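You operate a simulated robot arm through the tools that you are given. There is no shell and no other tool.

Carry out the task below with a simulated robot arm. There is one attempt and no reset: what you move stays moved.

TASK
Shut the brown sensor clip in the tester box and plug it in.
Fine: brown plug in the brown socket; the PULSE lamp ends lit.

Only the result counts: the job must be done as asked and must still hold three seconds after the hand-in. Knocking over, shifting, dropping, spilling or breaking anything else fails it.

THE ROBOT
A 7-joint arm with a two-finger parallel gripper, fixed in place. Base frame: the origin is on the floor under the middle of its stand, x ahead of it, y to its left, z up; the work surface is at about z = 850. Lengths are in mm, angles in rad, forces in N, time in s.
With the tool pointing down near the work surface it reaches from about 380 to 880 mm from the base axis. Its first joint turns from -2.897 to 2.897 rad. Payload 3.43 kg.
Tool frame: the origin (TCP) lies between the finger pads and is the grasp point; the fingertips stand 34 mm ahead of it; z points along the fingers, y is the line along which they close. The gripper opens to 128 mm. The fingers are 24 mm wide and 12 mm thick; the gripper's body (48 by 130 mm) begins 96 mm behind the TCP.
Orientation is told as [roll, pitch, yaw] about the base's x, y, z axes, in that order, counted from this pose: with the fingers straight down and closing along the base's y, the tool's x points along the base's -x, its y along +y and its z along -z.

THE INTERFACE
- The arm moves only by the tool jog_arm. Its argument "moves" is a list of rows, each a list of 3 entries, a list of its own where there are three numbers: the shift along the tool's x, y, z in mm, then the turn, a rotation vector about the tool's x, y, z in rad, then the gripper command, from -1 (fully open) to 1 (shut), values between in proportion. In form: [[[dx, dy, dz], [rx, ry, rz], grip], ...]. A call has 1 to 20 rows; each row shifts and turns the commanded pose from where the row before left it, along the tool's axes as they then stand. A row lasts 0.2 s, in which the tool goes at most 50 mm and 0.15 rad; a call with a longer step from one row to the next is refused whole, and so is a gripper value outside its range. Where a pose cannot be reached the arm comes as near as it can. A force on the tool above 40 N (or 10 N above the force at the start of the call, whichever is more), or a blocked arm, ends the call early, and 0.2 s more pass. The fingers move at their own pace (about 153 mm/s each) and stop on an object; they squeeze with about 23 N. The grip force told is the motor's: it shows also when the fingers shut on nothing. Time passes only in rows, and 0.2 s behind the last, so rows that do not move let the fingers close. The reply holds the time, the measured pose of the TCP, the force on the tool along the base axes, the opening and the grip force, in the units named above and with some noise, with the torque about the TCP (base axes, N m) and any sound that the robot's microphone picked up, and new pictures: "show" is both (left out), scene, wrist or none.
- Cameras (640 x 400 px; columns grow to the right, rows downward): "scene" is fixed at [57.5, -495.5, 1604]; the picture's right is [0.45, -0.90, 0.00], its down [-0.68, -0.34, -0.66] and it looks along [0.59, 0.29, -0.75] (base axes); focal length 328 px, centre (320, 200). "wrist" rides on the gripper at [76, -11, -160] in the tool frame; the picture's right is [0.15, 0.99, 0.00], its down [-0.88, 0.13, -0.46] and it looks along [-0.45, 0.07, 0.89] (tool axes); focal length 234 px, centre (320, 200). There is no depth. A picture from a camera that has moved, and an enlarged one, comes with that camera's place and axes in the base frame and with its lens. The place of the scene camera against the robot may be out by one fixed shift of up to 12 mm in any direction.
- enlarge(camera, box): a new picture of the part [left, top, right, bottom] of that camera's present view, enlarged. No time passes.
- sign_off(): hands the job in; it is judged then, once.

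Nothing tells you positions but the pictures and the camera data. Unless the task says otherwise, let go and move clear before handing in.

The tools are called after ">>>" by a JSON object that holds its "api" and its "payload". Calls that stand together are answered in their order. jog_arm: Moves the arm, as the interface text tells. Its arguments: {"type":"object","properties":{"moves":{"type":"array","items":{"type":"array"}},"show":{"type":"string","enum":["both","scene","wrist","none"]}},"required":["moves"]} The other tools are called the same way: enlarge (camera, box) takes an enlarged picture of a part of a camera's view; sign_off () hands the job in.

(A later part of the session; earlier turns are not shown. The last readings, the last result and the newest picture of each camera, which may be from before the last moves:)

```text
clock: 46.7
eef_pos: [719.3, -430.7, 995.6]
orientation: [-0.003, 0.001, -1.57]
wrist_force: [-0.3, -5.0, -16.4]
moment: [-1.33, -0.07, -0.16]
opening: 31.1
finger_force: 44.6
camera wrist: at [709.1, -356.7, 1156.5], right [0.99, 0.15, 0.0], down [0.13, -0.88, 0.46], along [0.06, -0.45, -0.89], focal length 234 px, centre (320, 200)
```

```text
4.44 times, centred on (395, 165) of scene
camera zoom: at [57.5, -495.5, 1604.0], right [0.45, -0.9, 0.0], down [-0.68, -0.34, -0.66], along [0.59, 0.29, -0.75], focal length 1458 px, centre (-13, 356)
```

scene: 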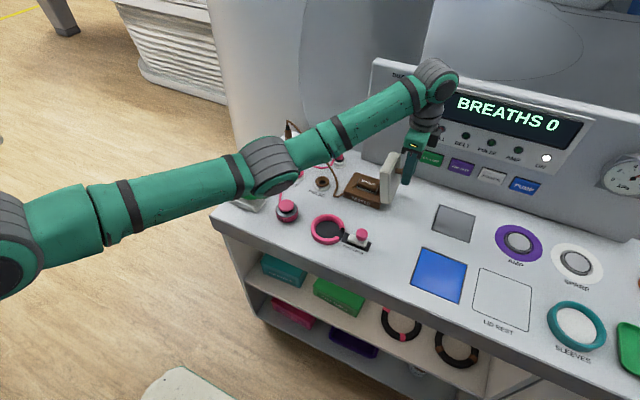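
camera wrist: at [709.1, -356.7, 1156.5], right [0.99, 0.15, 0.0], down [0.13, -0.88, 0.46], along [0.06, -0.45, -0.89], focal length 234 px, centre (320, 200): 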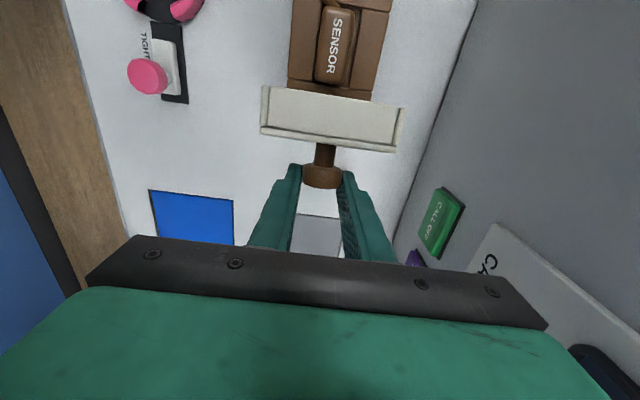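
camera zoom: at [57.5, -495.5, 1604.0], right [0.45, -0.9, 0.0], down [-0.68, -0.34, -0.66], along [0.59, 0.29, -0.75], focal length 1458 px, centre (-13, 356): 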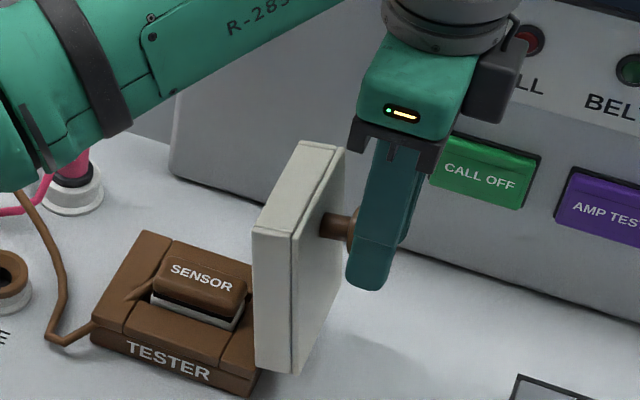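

>>> {"api": "jog_arm", "payload": {"moves": [[[4.2, 0, -0.6], [0, 0, 0], 1], [[4.2, 0, -0.6], [0, 0, 0], 1], [[4.3, 0, -0.6], [0, 0, 0], 1], [[4.3, 0, -0.5], [0, 0, 0], 1], [[4.4, 0, -0.4], [0, 0, 0], 1], [[4.4, 0, -0.3], [0, 0, 0], 1], [[4.4, 0, -0.2], [0, 0, 0], 1], [[4.5, 0, 0], [0, 0, 0], 1], [[4.5, 0, 0.1], [0, 0, 0], 1], [[4.5, 0, 0.3], [0, 0, 0], 1], [[0, 0, 0], [0, 0, 0], 1]], "show": "both"}}

>>> {"api": "enlarge", "payload": {"camera": "scene", "box": [345, 120, 445, 210]}}

```text
clock: 49.1
eef_pos: [719.5, -388.0, 997.2]
orientation: [-0.003, 0.001, -1.571]
wrist_force: [9.8, -9.0, 0.3]
moment: [-1.0, -0.45, 0.01]
opening: 31.2
finger_force: 45.0
camera wrist: at [709.1, -312.9, 1158.2], right [0.99, 0.15, 0.0], down [0.13, -0.88, 0.45], along [0.06, -0.45, -0.89], focal length 234 px, centre (320, 200)
```

scene: 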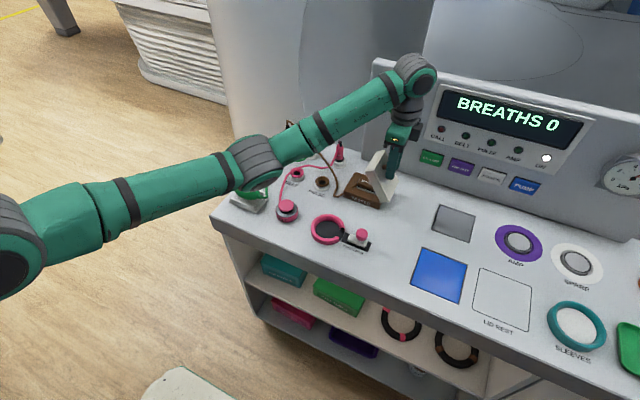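
wrist: 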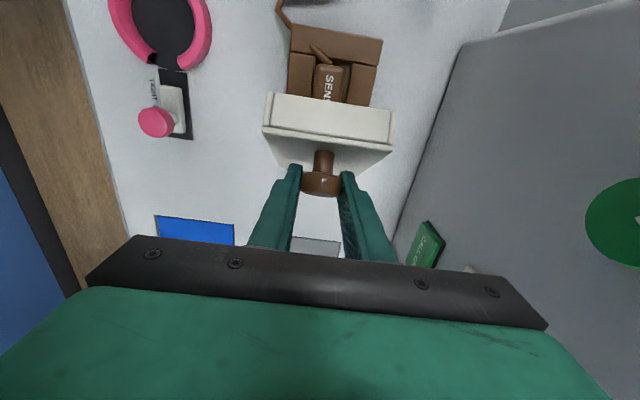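

```text
4.44 times, centred on (395, 165) of scene
camera zoom: at [57.5, -495.5, 1604.0], right [0.45, -0.9, 0.0], down [-0.68, -0.34, -0.66], along [0.59, 0.29, -0.75], focal length 1458 px, centre (-13, 356)
```

zoom: 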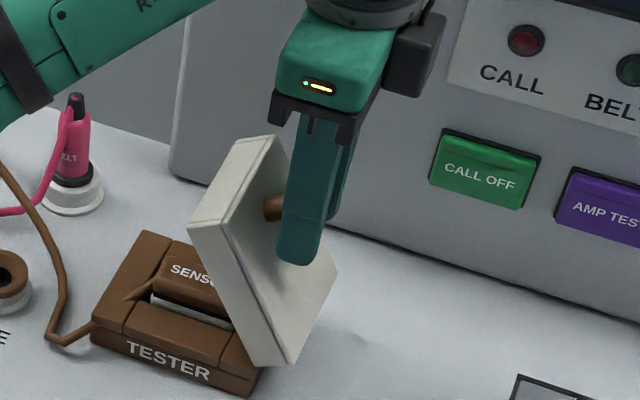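

>>> {"api": "jog_arm", "payload": {"moves": [[[4.5, 0.4, 0.2], [0, 0, 0], 1], [[4.5, 0.4, 0.4], [0, 0, 0], 1], [[4.4, 0, 0.6], [0, 0, 0], 1], [[4.4, 0, 0.8], [0, 0, 0], 1], [[4.4, 0, 1.0], [0, 0, 0], 1], [[4.3, 0, 1.1], [0, 0, 0], 1], [[4.3, 0, 1.4], [0, 0, 0], 1], [[4.2, 0, 1.5], [0, 0, 0], 1], [[4.2, 0, 1.7], [0, 0, 0], 1], [[4.1, 0, 1.9], [0, 0, 0], 1], [[4.0, 0, 2.1], [0, 0, 0], 1], [[3.9, 0, 2.2], [0, 0, 0], 1], [[0, 0, 0], [0, 0, 0], 1]], "show": "both"}}

>>> {"api": "enlarge", "payload": {"camera": "scene", "box": [345, 120, 445, 210]}}

```text
clock: 51.9
eef_pos: [720.5, -337.2, 983.6]
orientation: [-0.002, 0.001, -1.572]
wrist_force: [-7.6, -4.9, 13.0]
moment: [-1.19, -0.2, -0.09]
opening: 31.1
finger_force: 44.9
camera wrist: at [709.1, -261.7, 1144.1], right [0.99, 0.15, 0.0], down [0.13, -0.88, 0.45], along [0.06, -0.45, -0.89], focal length 234 px, centre (320, 200)
```

scene: 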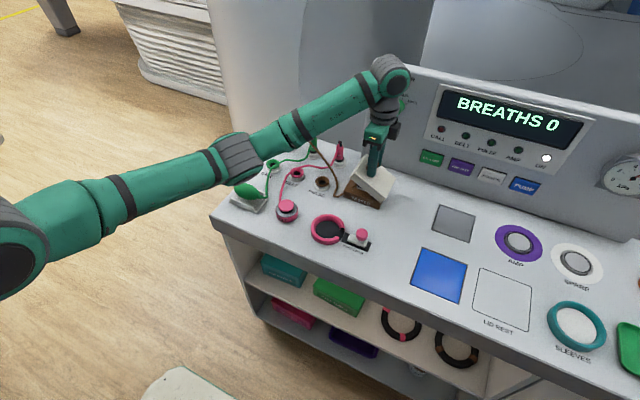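
wrist: 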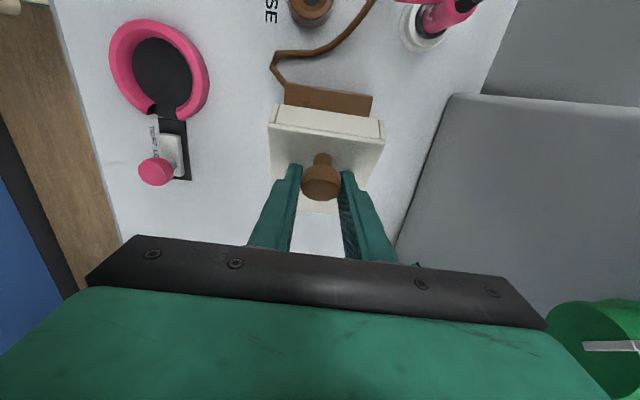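

```text
4.44 times, centred on (395, 165) of scene
camera zoom: at [57.5, -495.5, 1604.0], right [0.45, -0.9, 0.0], down [-0.68, -0.34, -0.66], along [0.59, 0.29, -0.75], focal length 1458 px, centre (-13, 356)
```

zoom: 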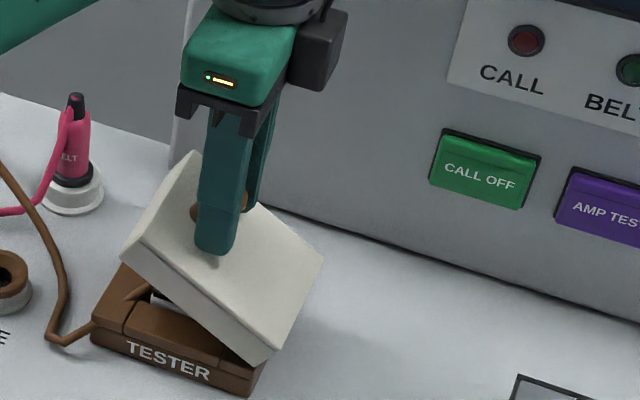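

>>> {"api": "jog_arm", "payload": {"moves": [[[4.0, -0.4, 2.2], [0, 0, 0], 1], [[3.9, 0, 2.3], [0, 0, 0], 1], [[3.8, 0, 2.5], [0, 0, 0], 1], [[3.7, 0, 2.5], [0, 0, 0], 1], [[3.6, 0, 2.8], [0, 0, 0], 1], [[3.5, 0, 2.8], [0, 0, 0], 1], [[3.3, 0, 3.1], [0, 0, 0], 1], [[3.2, 0, 3.1], [0, 0, 0], 1], [[3.0, 0, 3.4], [0, 0, 0], 1], [[2.9, 0, 3.4], [0, 0, 0], 1], [[0, 0, 0], [0, 0, 0], 1]], "show": "both"}}

>>> {"api": "enlarge", "payload": {"camera": "scene", "box": [325, 120, 425, 210]}}

```text
clock: 54.3
eef_pos: [720.2, -302.2, 954.6]
orientation: [-0.005, 0.001, -1.575]
wrist_force: [-16.5, 1.9, 8.1]
moment: [-0.59, -0.76, 0.3]
opening: 31.1
finger_force: 45.8
camera wrist: at [709.6, -227.4, 1116.8], right [0.99, 0.14, 0.0], down [0.13, -0.88, 0.45], along [0.06, -0.45, -0.89], focal length 234 px, centre (320, 200)
```

scene: 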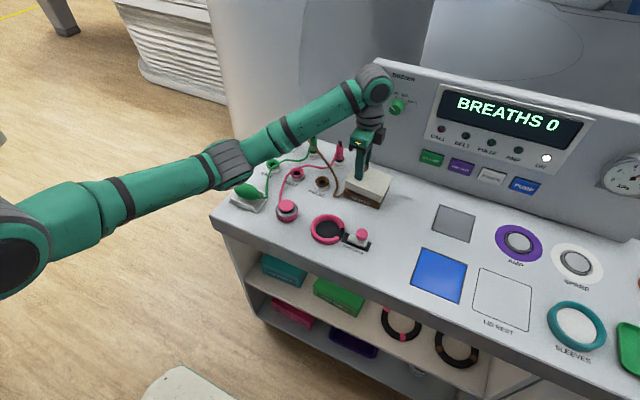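
wrist: 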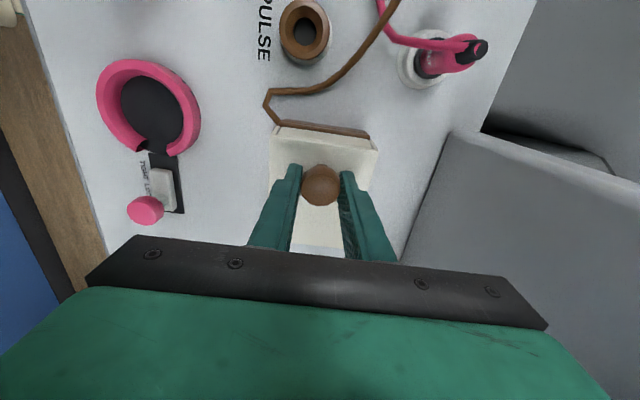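

```text
4.44 times, centred on (375, 165) of scene
camera zoom: at [57.5, -495.5, 1604.0], right [0.45, -0.9, 0.0], down [-0.68, -0.34, -0.66], along [0.59, 0.29, -0.75], focal length 1458 px, centre (76, 356)
```

zoom: 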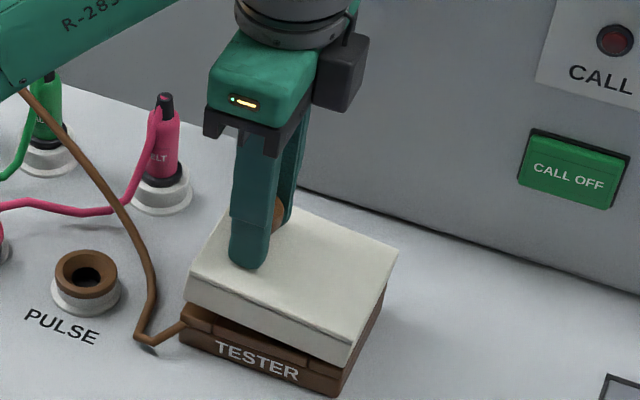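

The lid is about 9° from shut. I'll take it down a bit more, then release and let it drop the last few mm.

>>> {"api": "jog_arm", "payload": {"moves": [[[2.8, -1.2, 3.4], [0, 0, 0], 1], [[2.4, 0, 3.4], [0, 0, 0], 1], [[1.8, 0, 3.0], [0, 0, 0], 1], [[0, 0, 0], [0, 0, 0], 1], [[0, 0, 0], [0, 0, 0], 0.3], [[0, 0, 0], [0, 0, 0], 0.2], [[0, 0, 0], [0, 0, 0], 0.2]], "show": "both"}}

>>> {"api": "enlarge", "payload": {"camera": "scene", "box": [325, 120, 425, 210]}}

```text
clock: 55.9
eef_pos: [719.3, -295.2, 944.7]
orientation: [-0.001, 0.001, -1.57]
wrist_force: [0.1, 0.3, 0.3]
moment: [0.01, -0.01, 0.02]
opening: 51.1
finger_force: 0.0
camera wrist: at [708.1, -219.1, 1106.2], right [0.99, 0.15, 0.0], down [0.13, -0.88, 0.46], along [0.07, -0.45, -0.89], focal length 234 px, centre (320, 200)
```

scene: 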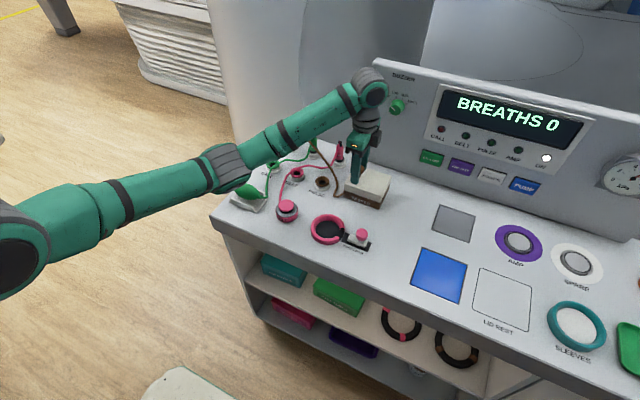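
wrist: 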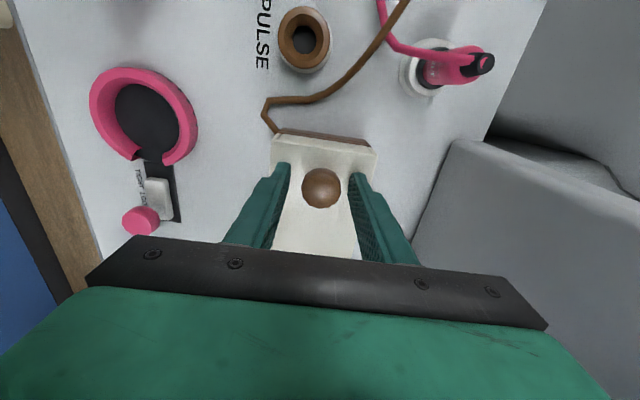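

```text
4.44 times, centred on (375, 165) of scene
camera zoom: at [57.5, -495.5, 1604.0], right [0.45, -0.9, 0.0], down [-0.68, -0.34, -0.66], along [0.59, 0.29, -0.75], focal length 1458 px, centre (76, 356)
```

zoom: 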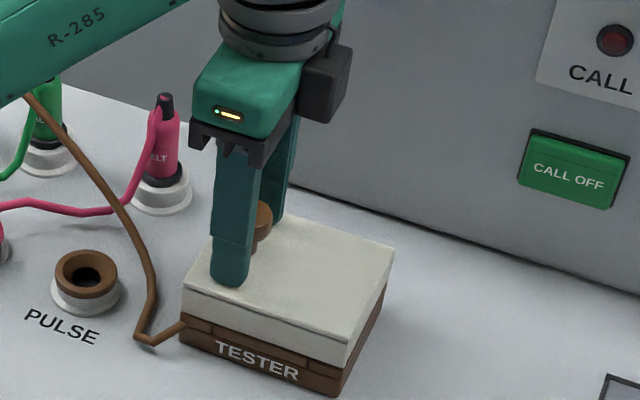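

The lid is shut over the sensor. Next is the brown plug: I'll rise and move toward the far left corner to look at it and its surroundings.

>>> {"api": "jog_arm", "payload": {"moves": [[[0, 0, -48], [0, 0, 0], 0.2], [[0, 0, -48], [0, 0, 0], 0.2], [[0, 0, -48], [0, 0, 0], 0.2], [[44, -3, 0], [0, 0, 0], 0.2], [[44, -3, 0], [0, 0, 0], 0.2], [[44, -3, 0], [0, 0, 0], 0.2], [[44, -3, 0], [0, 0, 0], 0.2], [[44, -3, 0], [0, 0, 0], 0.2], [[44, -3, 0], [0, 0, 0], 0.2], [[0, 0, 0], [0, 0, 0], 0.2]], "show": "both"}}

>>> {"api": "enlarge", "payload": {"camera": "scene", "box": [250, 110, 400, 220]}}

>>> {"api": "enlarge", "payload": {"camera": "wrist", "box": [250, 0, 560, 230]}}

```text
clock: 58.1
eef_pos: [702.6, -31.6, 1090.0]
orientation: [-0.003, -0.001, -1.572]
wrist_force: [0.4, 0.6, -0.8]
moment: [0.03, 0.04, -0.02]
opening: 51.1
finger_force: 0.1
camera wrist: at [690.8, 45.2, 1250.2], right [0.99, 0.15, 0.0], down [0.13, -0.88, 0.46], along [0.06, -0.45, -0.89], focal length 234 px, centre (320, 200)
```

scene: 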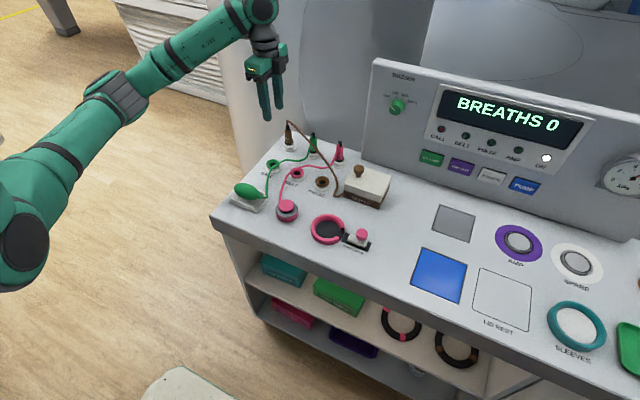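
wrist: 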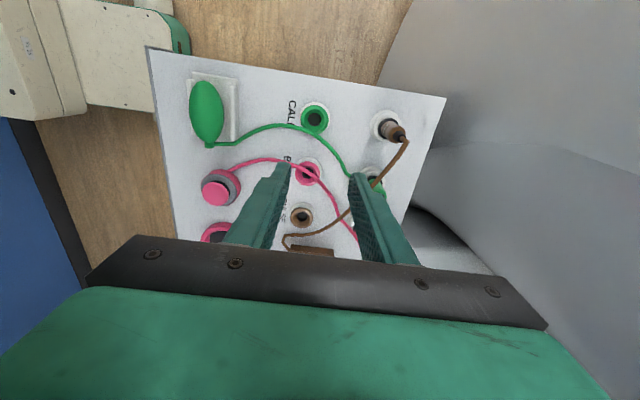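

```text
3.64 times, centred on (325, 165) of scene
camera zoom: at [57.5, -495.5, 1604.0], right [0.45, -0.9, 0.0], down [-0.68, -0.34, -0.66], along [0.59, 0.29, -0.75], focal length 1193 px, centre (302, 327)
```

zoom: 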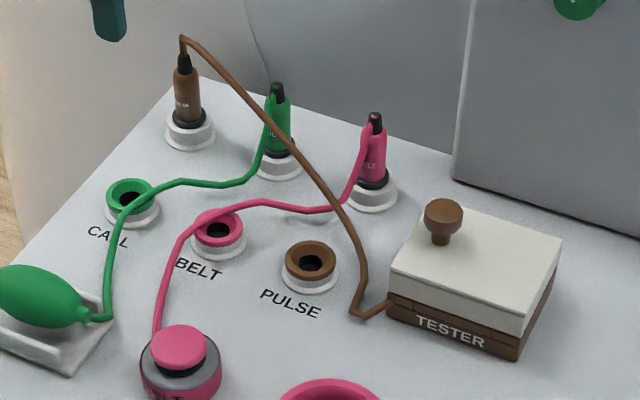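

```text
1.74 times, centred on (405, 115) of wrist
camera zoom: at [690.8, 45.2, 1250.2], right [0.99, 0.15, 0.0], down [0.13, -0.88, 0.46], along [0.06, -0.45, -0.89], focal length 407 px, centre (172, 348)
```

zoom: 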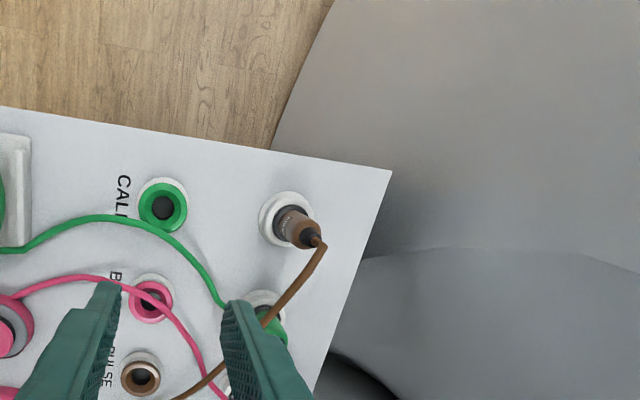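

The plug's axis is at about (802, -3), with its top at z≈951 and its cable leaving toward -y. Closing along x therefore suits it. I'll move above it and check again.

>>> {"api": "jog_arm", "payload": {"moves": [[[9.5, 33, 15], [0, 0, 0], 0.2], [[9.5, 33, 15], [0, 0, 0], 0.2], [[9.5, 33, 15], [0, 0, 0], 0.2], [[0, 0, 0], [0, 0, 0], 0.2]], "show": "both"}}

>>> {"api": "enlarge", "payload": {"camera": "scene", "box": [240, 40, 370, 190]}}

>>> {"api": "enlarge", "payload": {"camera": "wrist", "box": [230, 70, 430, 240]}}

```text
clock: 59.1
eef_pos: [801.7, -3.8, 1043.9]
orientation: [-0.002, 0.0, -1.571]
wrist_force: [0.6, 0.1, -0.4]
moment: [-0.02, 0.0, -0.02]
opening: 51.4
finger_force: 0.1
camera wrist: at [790.8, 71.3, 1205.1], right [0.99, 0.15, 0.0], down [0.13, -0.88, 0.46], along [0.06, -0.45, -0.89], focal length 234 px, centre (320, 200)
```

scene: 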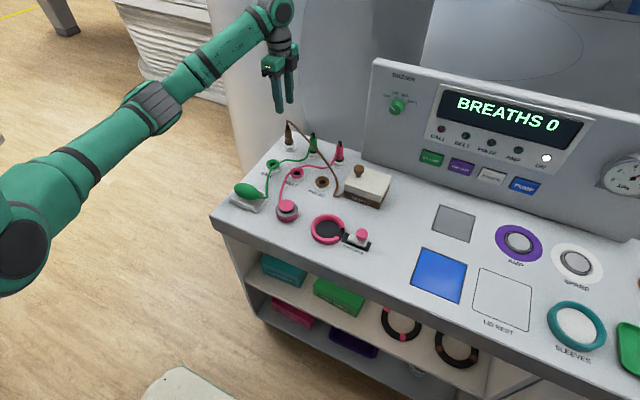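
wrist: 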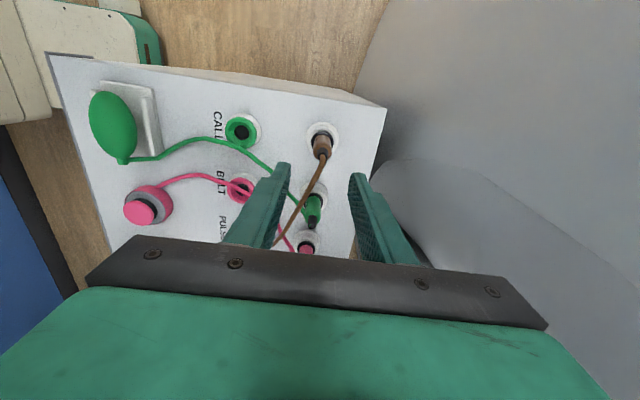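

```text
2.67 times, centred on (305, 115) of scene
camera zoom: at [57.5, -495.5, 1604.0], right [0.45, -0.9, 0.0], down [-0.68, -0.34, -0.66], along [0.59, 0.29, -0.75], focal length 875 px, centre (360, 427)
```

zoom: 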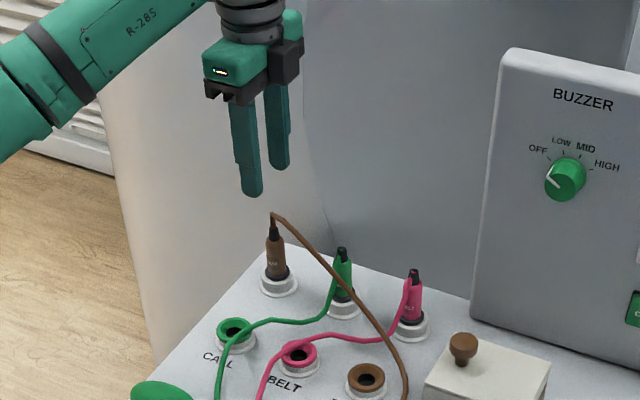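

```text
2.35 times, centred on (330, 155) of wrist
camera zoom: at [790.8, 71.3, 1205.1], right [0.99, 0.15, 0.0], down [0.13, -0.88, 0.46], along [0.06, -0.45, -0.89], focal length 551 px, centre (296, 306)
```

zoom: 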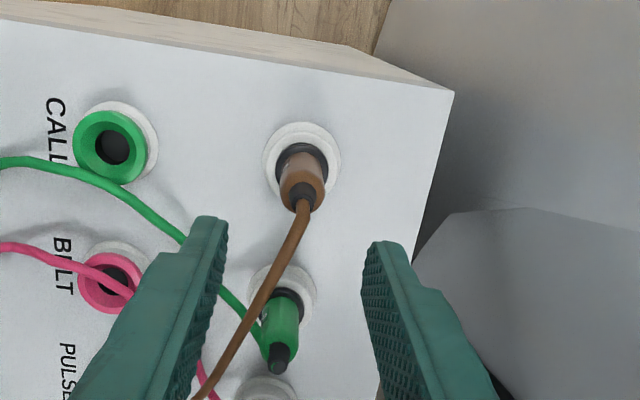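

The plug stands centred between the fingers at about (802.8, -2). I'll lower in two stages.

>>> {"api": "jog_arm", "payload": {"moves": [[[1.5, 1, 35], [0, 0, 0], 0.2], [[0, 0, 35], [0, 0, 0], 0.2], [[0, 0, 22], [0, 0, 0], 0.2], [[0, 0, 0], [0, 0, 0], 0.2]], "show": "both"}}

>>> {"api": "enlarge", "payload": {"camera": "scene", "box": [240, 60, 360, 180]}}

>>> {"api": "enlarge", "payload": {"camera": "wrist", "box": [230, 70, 430, 240]}}

```text
clock: 60.1
eef_pos: [802.6, -0.4, 952.8]
orientation: [0.001, -0.002, -1.571]
wrist_force: [-0.3, 0.0, 0.6]
moment: [0.03, 0.03, -0.03]
opening: 51.2
finger_force: 0.0
camera wrist: at [790.9, 74.4, 1113.5], right [0.99, 0.15, 0.0], down [0.13, -0.88, 0.46], along [0.07, -0.45, -0.89], focal length 234 px, centre (320, 200)
```

scene: 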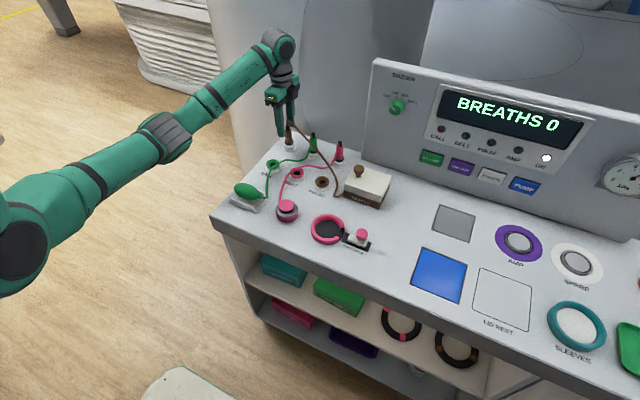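
wrist: 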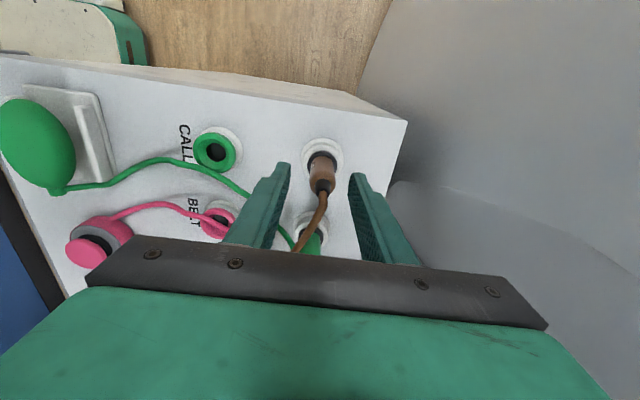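

```text
3.33 times, centred on (300, 120) of scene
camera zoom: at [57.5, -495.5, 1604.0], right [0.45, -0.9, 0.0], down [-0.68, -0.34, -0.66], along [0.59, 0.29, -0.75], focal length 1094 px, centre (387, 467)
```

zoom: 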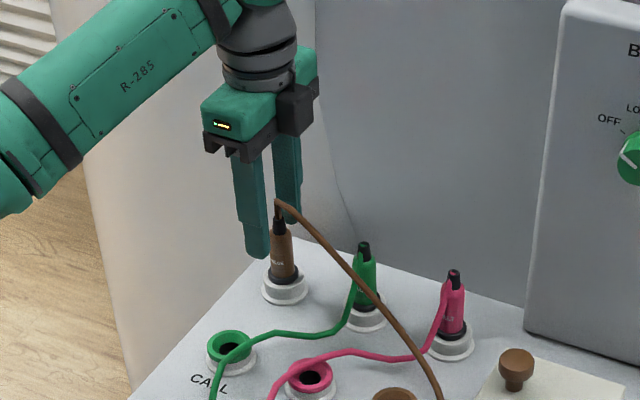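

```text
2.35 times, centred on (330, 155) of wrist
camera zoom: at [790.9, 74.4, 1113.5], right [0.99, 0.15, 0.0], down [0.13, -0.88, 0.46], along [0.07, -0.45, -0.89], focal length 551 px, centre (296, 306)
```

zoom: 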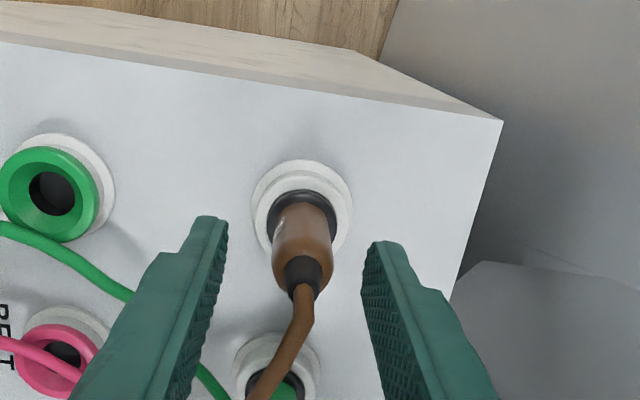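

>>> {"api": "jog_arm", "payload": {"moves": [[[0, 1, 13], [0, 0, 0], 0.2], [[0, 0, 13], [0, 0, 0], 0.2], [[0, 0, 0], [0, 0, 0], 0.5], [[0, 0, 0], [0, 0, 0], 1], [[0, 0, 0], [0, 0, 0], 1], [[0, 0, 0], [0, 0, 0], 1]], "show": "both"}}

>>> {"api": "enlarge", "payload": {"camera": "scene", "box": [260, 80, 340, 160]}}

>>> {"api": "enlarge", "payload": {"camera": "wrist", "box": [230, 70, 430, 240]}}

```text
clock: 61.5
eef_pos: [803.0, -0.5, 927.3]
orientation: [-0.002, 0.0, -1.571]
wrist_force: [10.9, 0.4, -3.3]
moment: [0.08, -0.78, 0.08]
opening: 22.8
finger_force: 22.9
camera wrist: at [791.7, 74.4, 1088.0], right [0.99, 0.15, 0.0], down [0.13, -0.88, 0.46], along [0.07, -0.45, -0.89], focal length 234 px, centre (320, 200)
```

scene: 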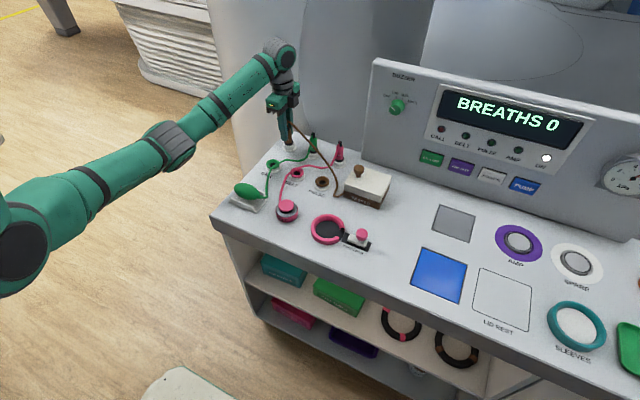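
wrist: 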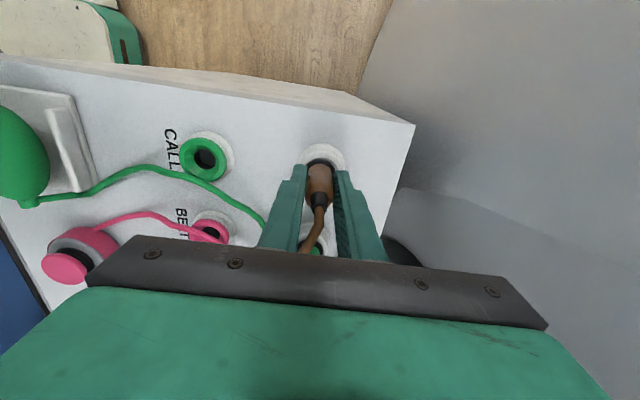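

```text
5.00 times, centred on (300, 120) of scene
camera zoom: at [57.5, -495.5, 1604.0], right [0.45, -0.9, 0.0], down [-0.68, -0.34, -0.66], along [0.59, 0.29, -0.75], focal length 1641 px, centre (420, 600)
```

zoom: 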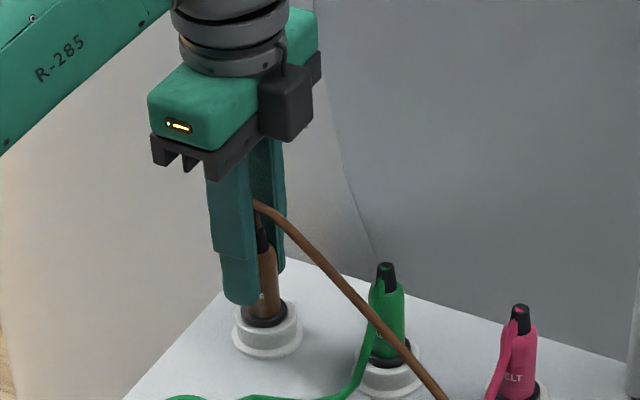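

```text
2.35 times, centred on (330, 155) of wrist
camera zoom: at [791.7, 74.4, 1088.0], right [0.99, 0.15, 0.0], down [0.13, -0.88, 0.46], along [0.07, -0.45, -0.89], focal length 551 px, centre (296, 306)
```

zoom: 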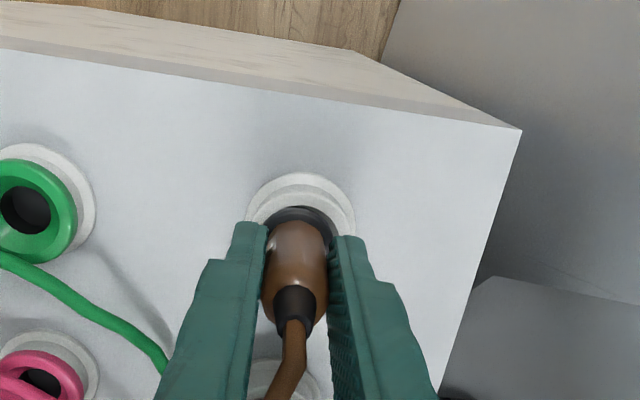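

The plug is gripped at 22.8 mm. I'll ease the sideways preload and draw it straight up.

>>> {"api": "jog_arm", "payload": {"moves": [[[0, 1, 0], [0, 0, 0], 1], [[0, 0, -4], [0, 0, 0], 1], [[0, 0, -6], [0, 0, 0], 1], [[0, 0, -8], [0, 0, 0], 1], [[0, 0, -10], [0, 0, 0], 1], [[0, 0, 0], [0, 0, 0], 1]], "show": "both"}}

>>> {"api": "enlarge", "payload": {"camera": "scene", "box": [260, 80, 340, 160]}}

>>> {"api": "enlarge", "payload": {"camera": "wrist", "box": [230, 70, 430, 240]}}

```text
clock: 62.9
eef_pos: [802.9, 0.6, 954.6]
orientation: [0.0, 0.0, -1.573]
wrist_force: [-0.1, 1.2, -1.2]
moment: [-0.03, 0.0, 0.02]
opening: 22.5
finger_force: 23.1
camera wrist: at [792.1, 75.0, 1115.5], right [0.99, 0.15, 0.0], down [0.13, -0.88, 0.46], along [0.06, -0.45, -0.89], focal length 234 px, centre (320, 200)
```

scene: 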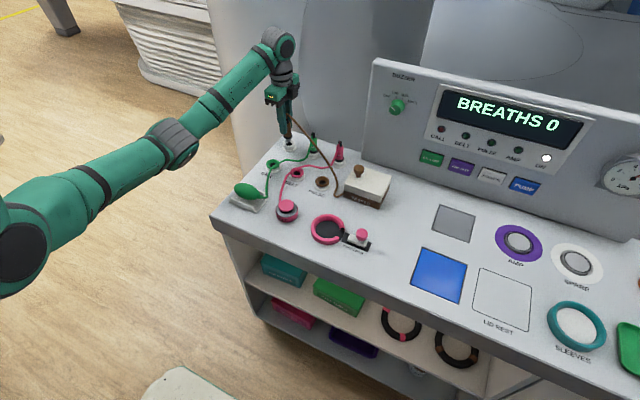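
wrist: 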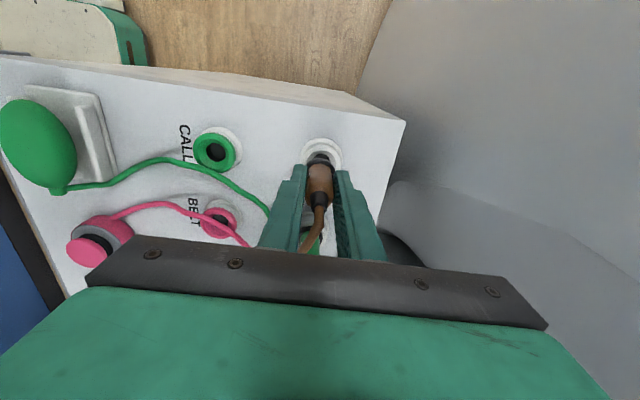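

```text
5.00 times, centred on (300, 120) of scene
camera zoom: at [57.5, -495.5, 1604.0], right [0.45, -0.9, 0.0], down [-0.68, -0.34, -0.66], along [0.59, 0.29, -0.75], focal length 1641 px, centre (420, 600)
```

zoom: 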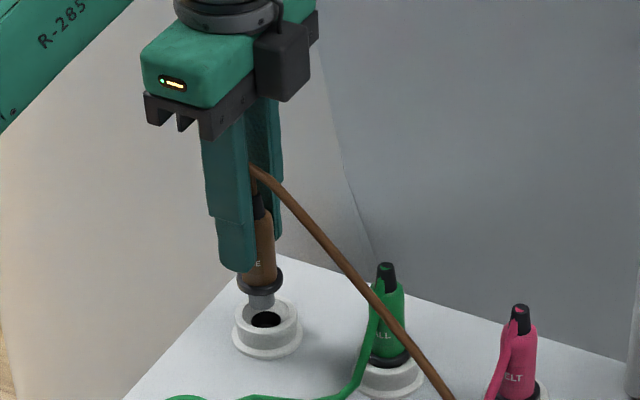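

```text
2.35 times, centred on (330, 155) of wrist
camera zoom: at [792.1, 75.0, 1115.5], right [0.99, 0.15, 0.0], down [0.13, -0.88, 0.46], along [0.06, -0.45, -0.89], focal length 551 px, centre (296, 306)
```

zoom: 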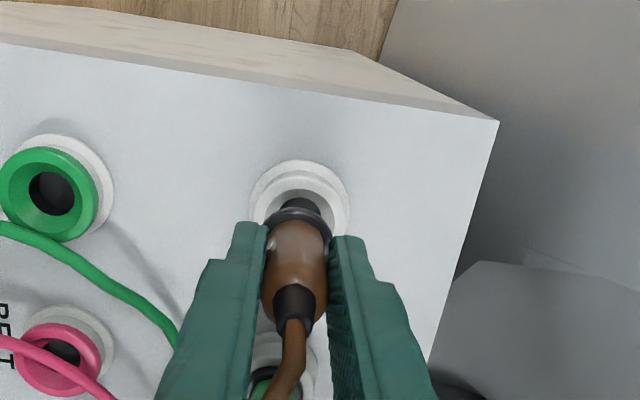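

The plug is out of its park with the pin just clear. I'll record exactly how the park ring looks from here, so I can match the same picture above the PULSE socket.

>>> {"api": "enlarge", "payload": {"camera": "wrist", "box": [280, 120, 360, 170]}}

>>> {"api": "enlarge", "payload": {"camera": "scene", "box": [275, 120, 315, 160]}}

>>> {"api": "enlarge", "payload": {"camera": "scene", "box": [300, 160, 400, 220]}}

```text
8.00 times, centred on (320, 145) of wrist
camera zoom: at [792.1, 75.0, 1115.5], right [0.99, 0.15, 0.0], down [0.13, -0.88, 0.46], along [0.06, -0.45, -0.89], focal length 1873 px, centre (320, 640)
```

zoom: 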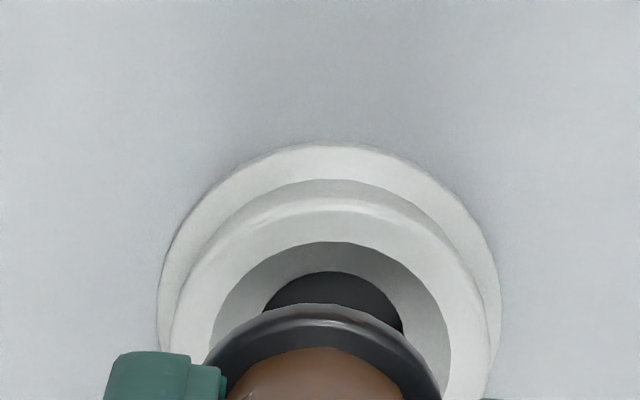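

```text
10.00 times, centred on (295, 140) of scene
camera zoom: at [57.5, -495.5, 1604.0], right [0.45, -0.9, 0.0], down [-0.68, -0.34, -0.66], along [0.59, 0.29, -0.75], focal length 3281 px, centre (570, 800)
```

zoom: 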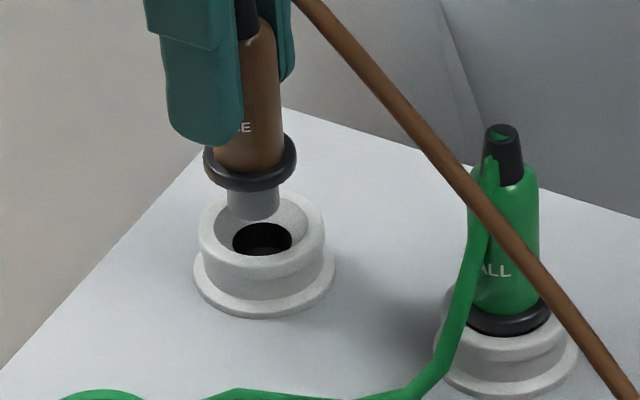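

```text
6.40 times, centred on (350, 190) of scene
camera zoom: at [57.5, -495.5, 1604.0], right [0.45, -0.9, 0.0], down [-0.68, -0.34, -0.66], along [0.59, 0.29, -0.75], focal length 2100 px, centre (128, 264)
```

zoom: 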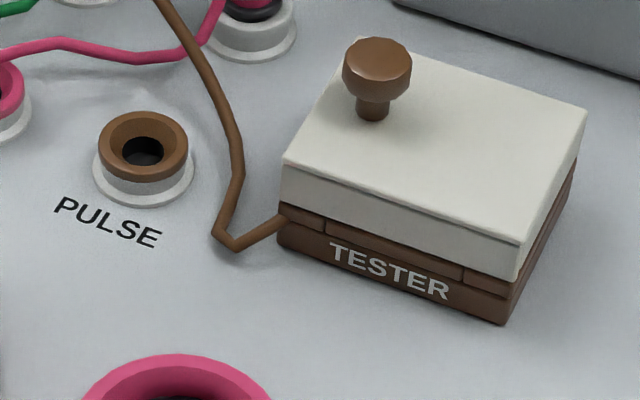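

The sockets have tapered lead-ins, which helps. I'll lift the plug well clear of the other plugs and carry it above the PULSE socket at about (686, -190.5).

>>> {"api": "jog_arm", "payload": {"moves": [[[0, 0, -45], [0, 0, 0], 1], [[0, 0, -45], [0, 0, 0], 1], [[-38.2, -23.4, 0], [0, 0, 0], 1], [[-38.2, -23.4, 0], [0, 0, 0], 1], [[-38.2, -23.4, 0], [0, 0, 0], 1], [[-38.2, -23.4, 0], [0, 0, 0], 1], [[-38.2, -23.4, 0], [0, 0, 0], 1], [[0, 0, 0], [0, 0, 0], 1]], "show": "both"}}

>>> {"api": "enlarge", "payload": {"camera": "wrist", "box": [230, 70, 430, 240]}}

>>> {"api": "enlarge", "payload": {"camera": "scene", "box": [270, 90, 400, 200]}}

```text
clock: 64.7
eef_pos: [685.3, -195.6, 1042.3]
orientation: [-0.002, -0.002, -1.57]
wrist_force: [-1.0, 0.2, -0.3]
moment: [0.0, 0.03, 0.03]
opening: 22.4
finger_force: 23.2
camera wrist: at [674.3, -119.3, 1203.2], right [0.99, 0.15, 0.0], down [0.13, -0.88, 0.46], along [0.06, -0.45, -0.89], focal length 234 px, centre (320, 200)
```

scene: 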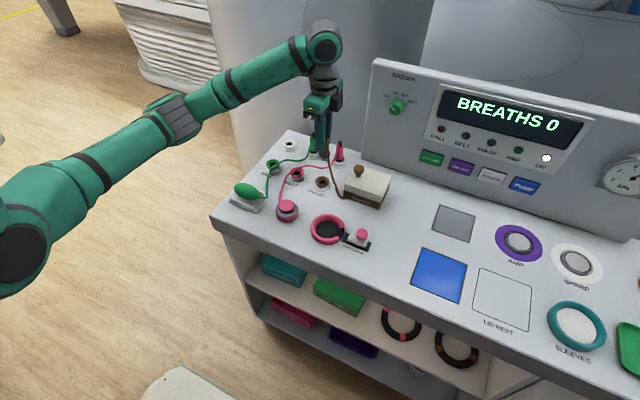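
wrist: 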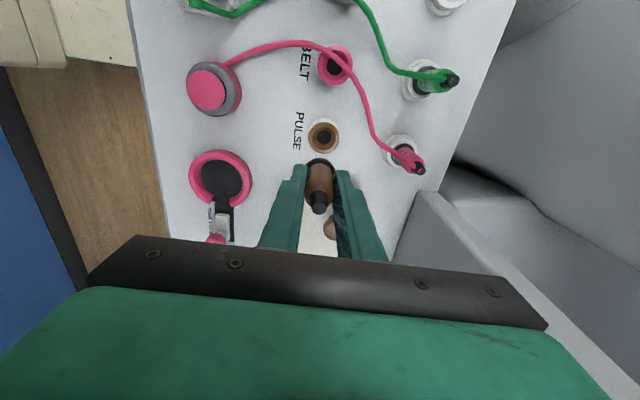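

```text
2.35 times, centred on (330, 155) of wrist
camera zoom: at [674.3, -119.3, 1203.2], right [0.99, 0.15, 0.0], down [0.13, -0.88, 0.46], along [0.06, -0.45, -0.89], focal length 551 px, centre (296, 306)
```

zoom: 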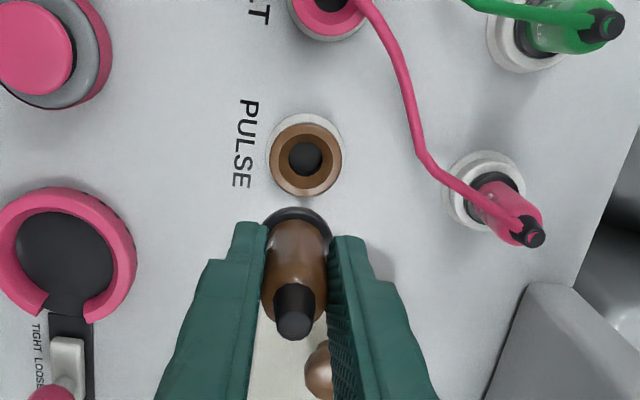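

```text
3.64 times, centred on (335, 145) of scene
camera zoom: at [57.5, -495.5, 1604.0], right [0.45, -0.9, 0.0], down [-0.68, -0.34, -0.66], along [0.59, 0.29, -0.75], focal length 1193 px, centre (266, 400)
```

zoom: 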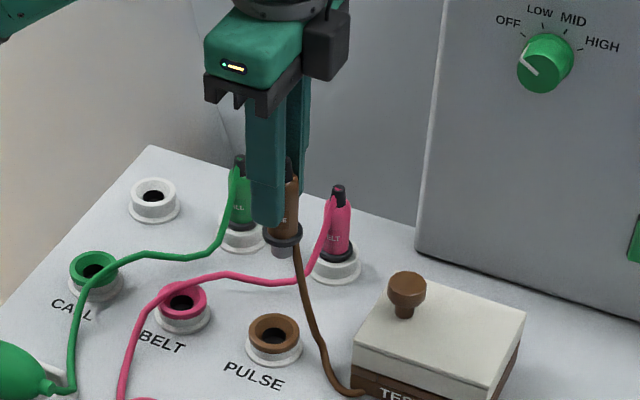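

The socket ring is about 8–13 mm to +y of the plug. I'll shift over it and lower to the same height (TCP z≈954.6) as the reference picture, so I can compare.

>>> {"api": "jog_arm", "payload": {"moves": [[[11.6, 2.2, 0], [0, 0, 0], 1], [[0, 0, 30], [0, 0, 0], 1], [[0, 0, 30], [0, 0, 0], 1], [[0, 0, 20], [0, 0, 0], 1], [[0, 0, 6], [0, 0, 0], 1], [[0, 0, 0], [0, 0, 0], 1]], "show": "both"}}

>>> {"api": "enlarge", "payload": {"camera": "wrist", "box": [280, 120, 360, 170]}}

>>> {"api": "enlarge", "payload": {"camera": "scene", "box": [300, 150, 350, 200]}}

```text
clock: 66.1
eef_pos: [687.8, -181.6, 957.4]
orientation: [-0.003, 0.001, -1.57]
wrist_force: [0.6, 0.2, -1.1]
moment: [-0.01, -0.01, 0.04]
opening: 22.7
finger_force: 23.1
camera wrist: at [676.5, -105.4, 1119.4], right [0.99, 0.15, 0.0], down [0.13, -0.88, 0.46], along [0.07, -0.45, -0.89], focal length 234 px, centre (320, 200)
```

scene: 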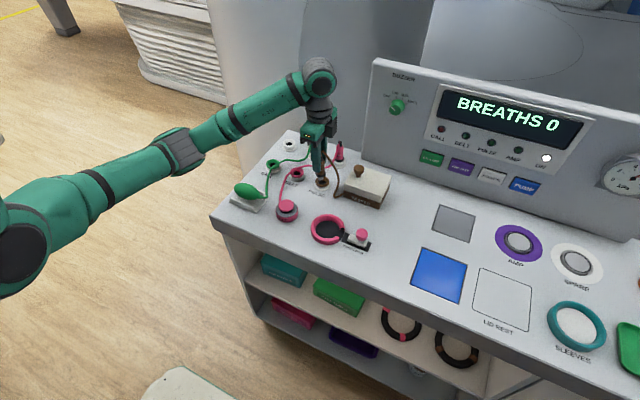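
wrist: 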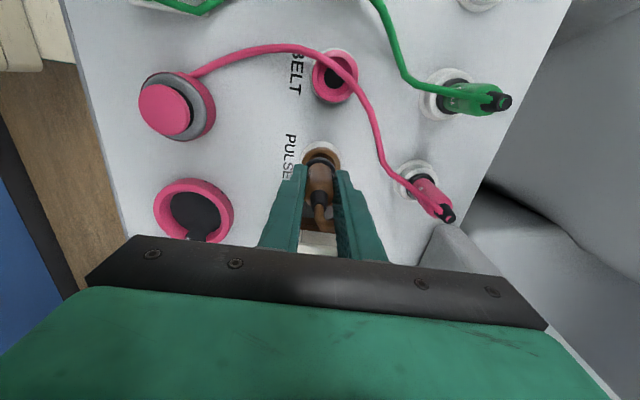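

```text
8.00 times, centred on (320, 145) of wrist
camera zoom: at [676.5, -105.4, 1119.4], right [0.99, 0.15, 0.0], down [0.13, -0.88, 0.46], along [0.07, -0.45, -0.89], focal length 1873 px, centre (320, 640)
```

zoom: 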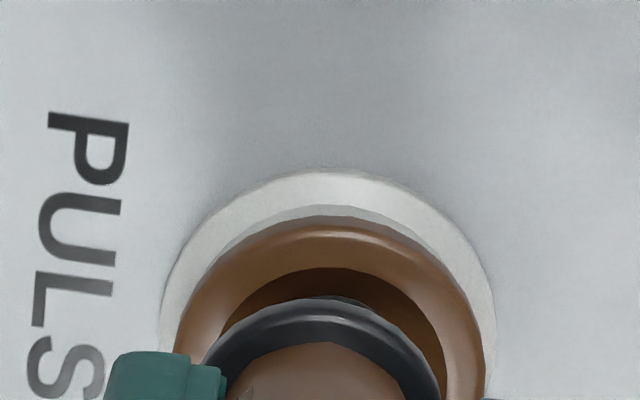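

```text
8.00 times, centred on (325, 175) of scene
camera zoom: at [57.5, -495.5, 1604.0], right [0.45, -0.9, 0.0], down [-0.68, -0.34, -0.66], along [0.59, 0.29, -0.75], focal length 2625 px, centre (280, 400)
```

zoom: 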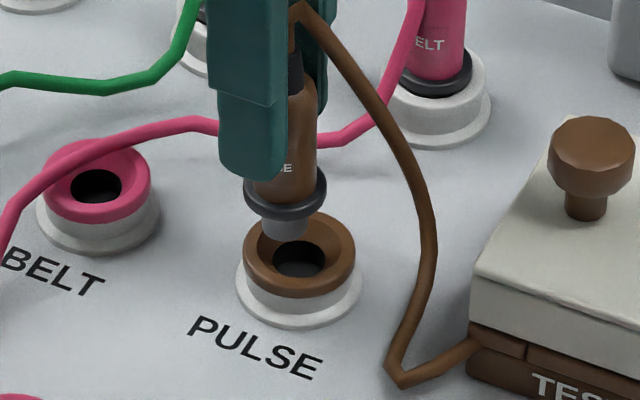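

Matching against the reference shows the plug is about 5 mm too far to +y, with x good. I'll correct that, come down to the same height and compare again.

>>> {"api": "jog_arm", "payload": {"moves": [[[-4.9, 0, 1.5], [0, 0, 0], 1], [[0, 0, 0.7], [0, 0, 0], 1], [[0, 0, 0], [0, 0, 0], 1]], "show": "both"}}

>>> {"api": "enlarge", "payload": {"camera": "wrist", "box": [280, 120, 360, 170]}}

>>> {"api": "enlarge", "payload": {"camera": "scene", "box": [300, 150, 350, 200]}}

```text
clock: 66.9
eef_pos: [687.9, -184.3, 955.6]
orientation: [-0.002, 0.0, -1.569]
wrist_force: [-0.1, -0.1, -0.9]
moment: [0.01, 0.02, -0.01]
opening: 22.4
finger_force: 23.3
camera wrist: at [676.6, -109.4, 1117.4], right [0.99, 0.15, 0.0], down [0.13, -0.88, 0.46], along [0.07, -0.45, -0.89], focal length 234 px, centre (320, 200)
```

scene: 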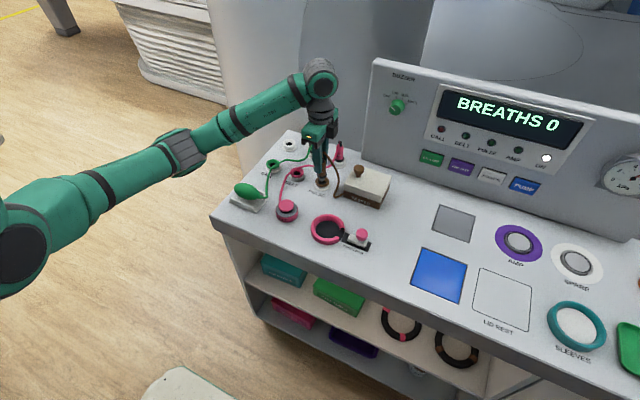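
wrist: 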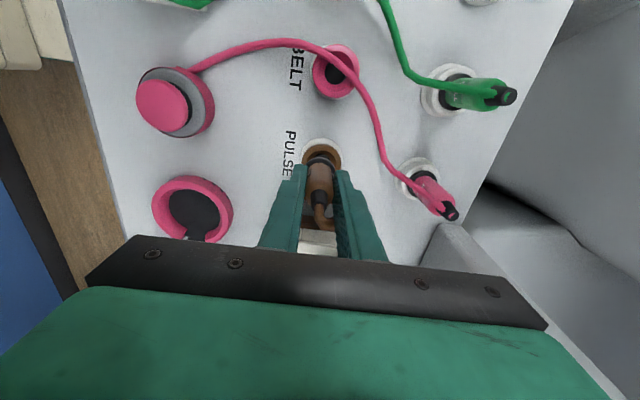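

```text
8.00 times, centred on (320, 145) of wrist
camera zoom: at [676.6, -109.4, 1117.4], right [0.99, 0.15, 0.0], down [0.13, -0.88, 0.46], along [0.07, -0.45, -0.89], focal length 1873 px, centre (320, 640)
```

zoom: 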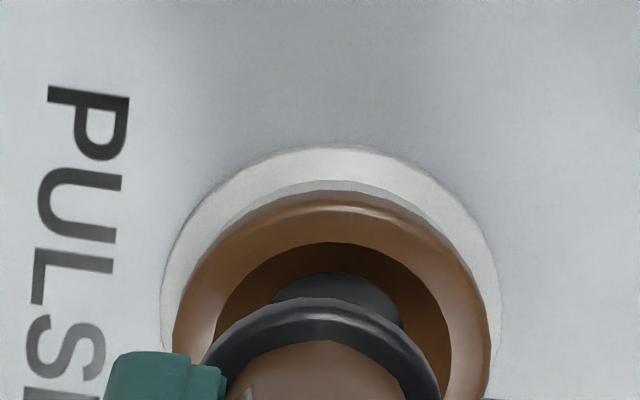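

```text
8.00 times, centred on (325, 175) of scene
camera zoom: at [57.5, -495.5, 1604.0], right [0.45, -0.9, 0.0], down [-0.68, -0.34, -0.66], along [0.59, 0.29, -0.75], focal length 2625 px, centre (280, 400)
```

zoom: 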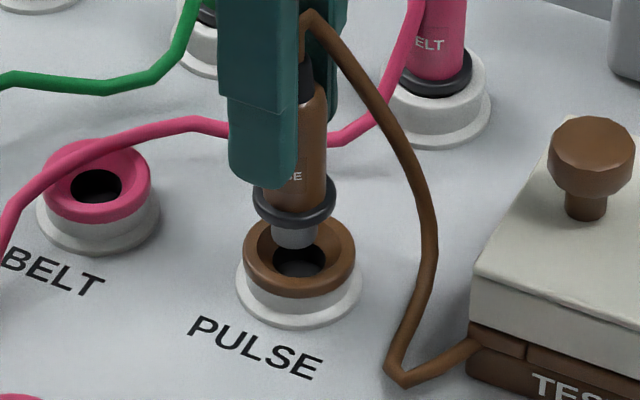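

The picture now matches the reference (flange top at 145, centre at 330). I'll lower the plug into the PULSE socket.

>>> {"api": "jog_arm", "payload": {"moves": [[[0, 0, 5], [0, 0, 0], 1], [[0, 0, 5], [0, 0, 0], 1], [[0, 0, 5], [0, 0, 0], 1], [[0, 0, 4], [0, 0, 0], 1], [[0, 0, 3], [0, 0, 0], 1], [[0, 0, 0], [0, 0, 0], 1]], "show": "both"}}

>>> {"api": "enlarge", "payload": {"camera": "wrist", "box": [280, 120, 360, 170]}}

>>> {"api": "enlarge", "payload": {"camera": "scene", "box": [300, 150, 350, 200]}}

```text
clock: 68.3
eef_pos: [688.4, -183.8, 932.1]
orientation: [0.0, -0.001, -1.57]
wrist_force: [6.8, -5.6, -3.9]
moment: [-0.48, -0.5, 0.01]
opening: 22.6
finger_force: 23.1
camera wrist: at [677.2, -108.6, 1094.1], right [0.99, 0.15, 0.0], down [0.13, -0.88, 0.46], along [0.07, -0.45, -0.89], focal length 234 px, centre (320, 200)
```

scene: 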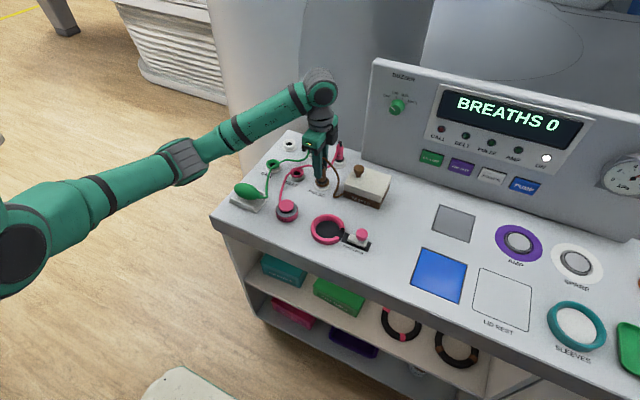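
wrist: 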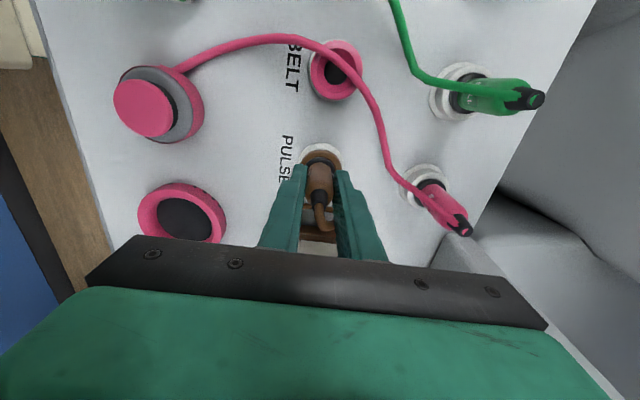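

```text
8.00 times, centred on (320, 145) of wrist
camera zoom: at [677.2, -108.6, 1094.1], right [0.99, 0.15, 0.0], down [0.13, -0.88, 0.46], along [0.07, -0.45, -0.89], focal length 1873 px, centre (320, 640)
```

zoom: 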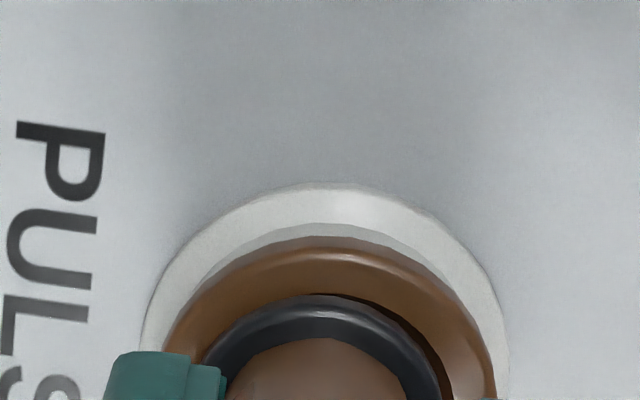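

```text
8.00 times, centred on (325, 175) of scene
camera zoom: at [57.5, -495.5, 1604.0], right [0.45, -0.9, 0.0], down [-0.68, -0.34, -0.66], along [0.59, 0.29, -0.75], focal length 2625 px, centre (280, 400)
```

zoom: 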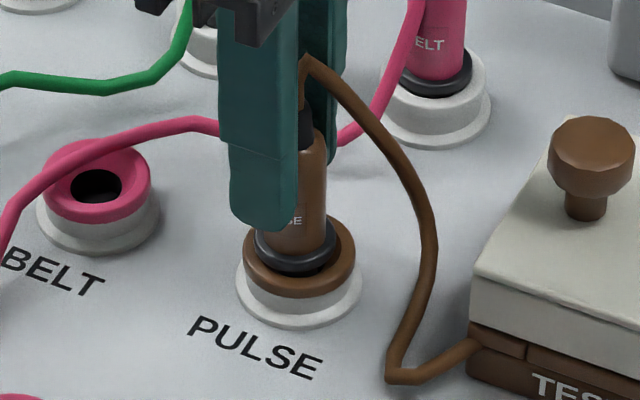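

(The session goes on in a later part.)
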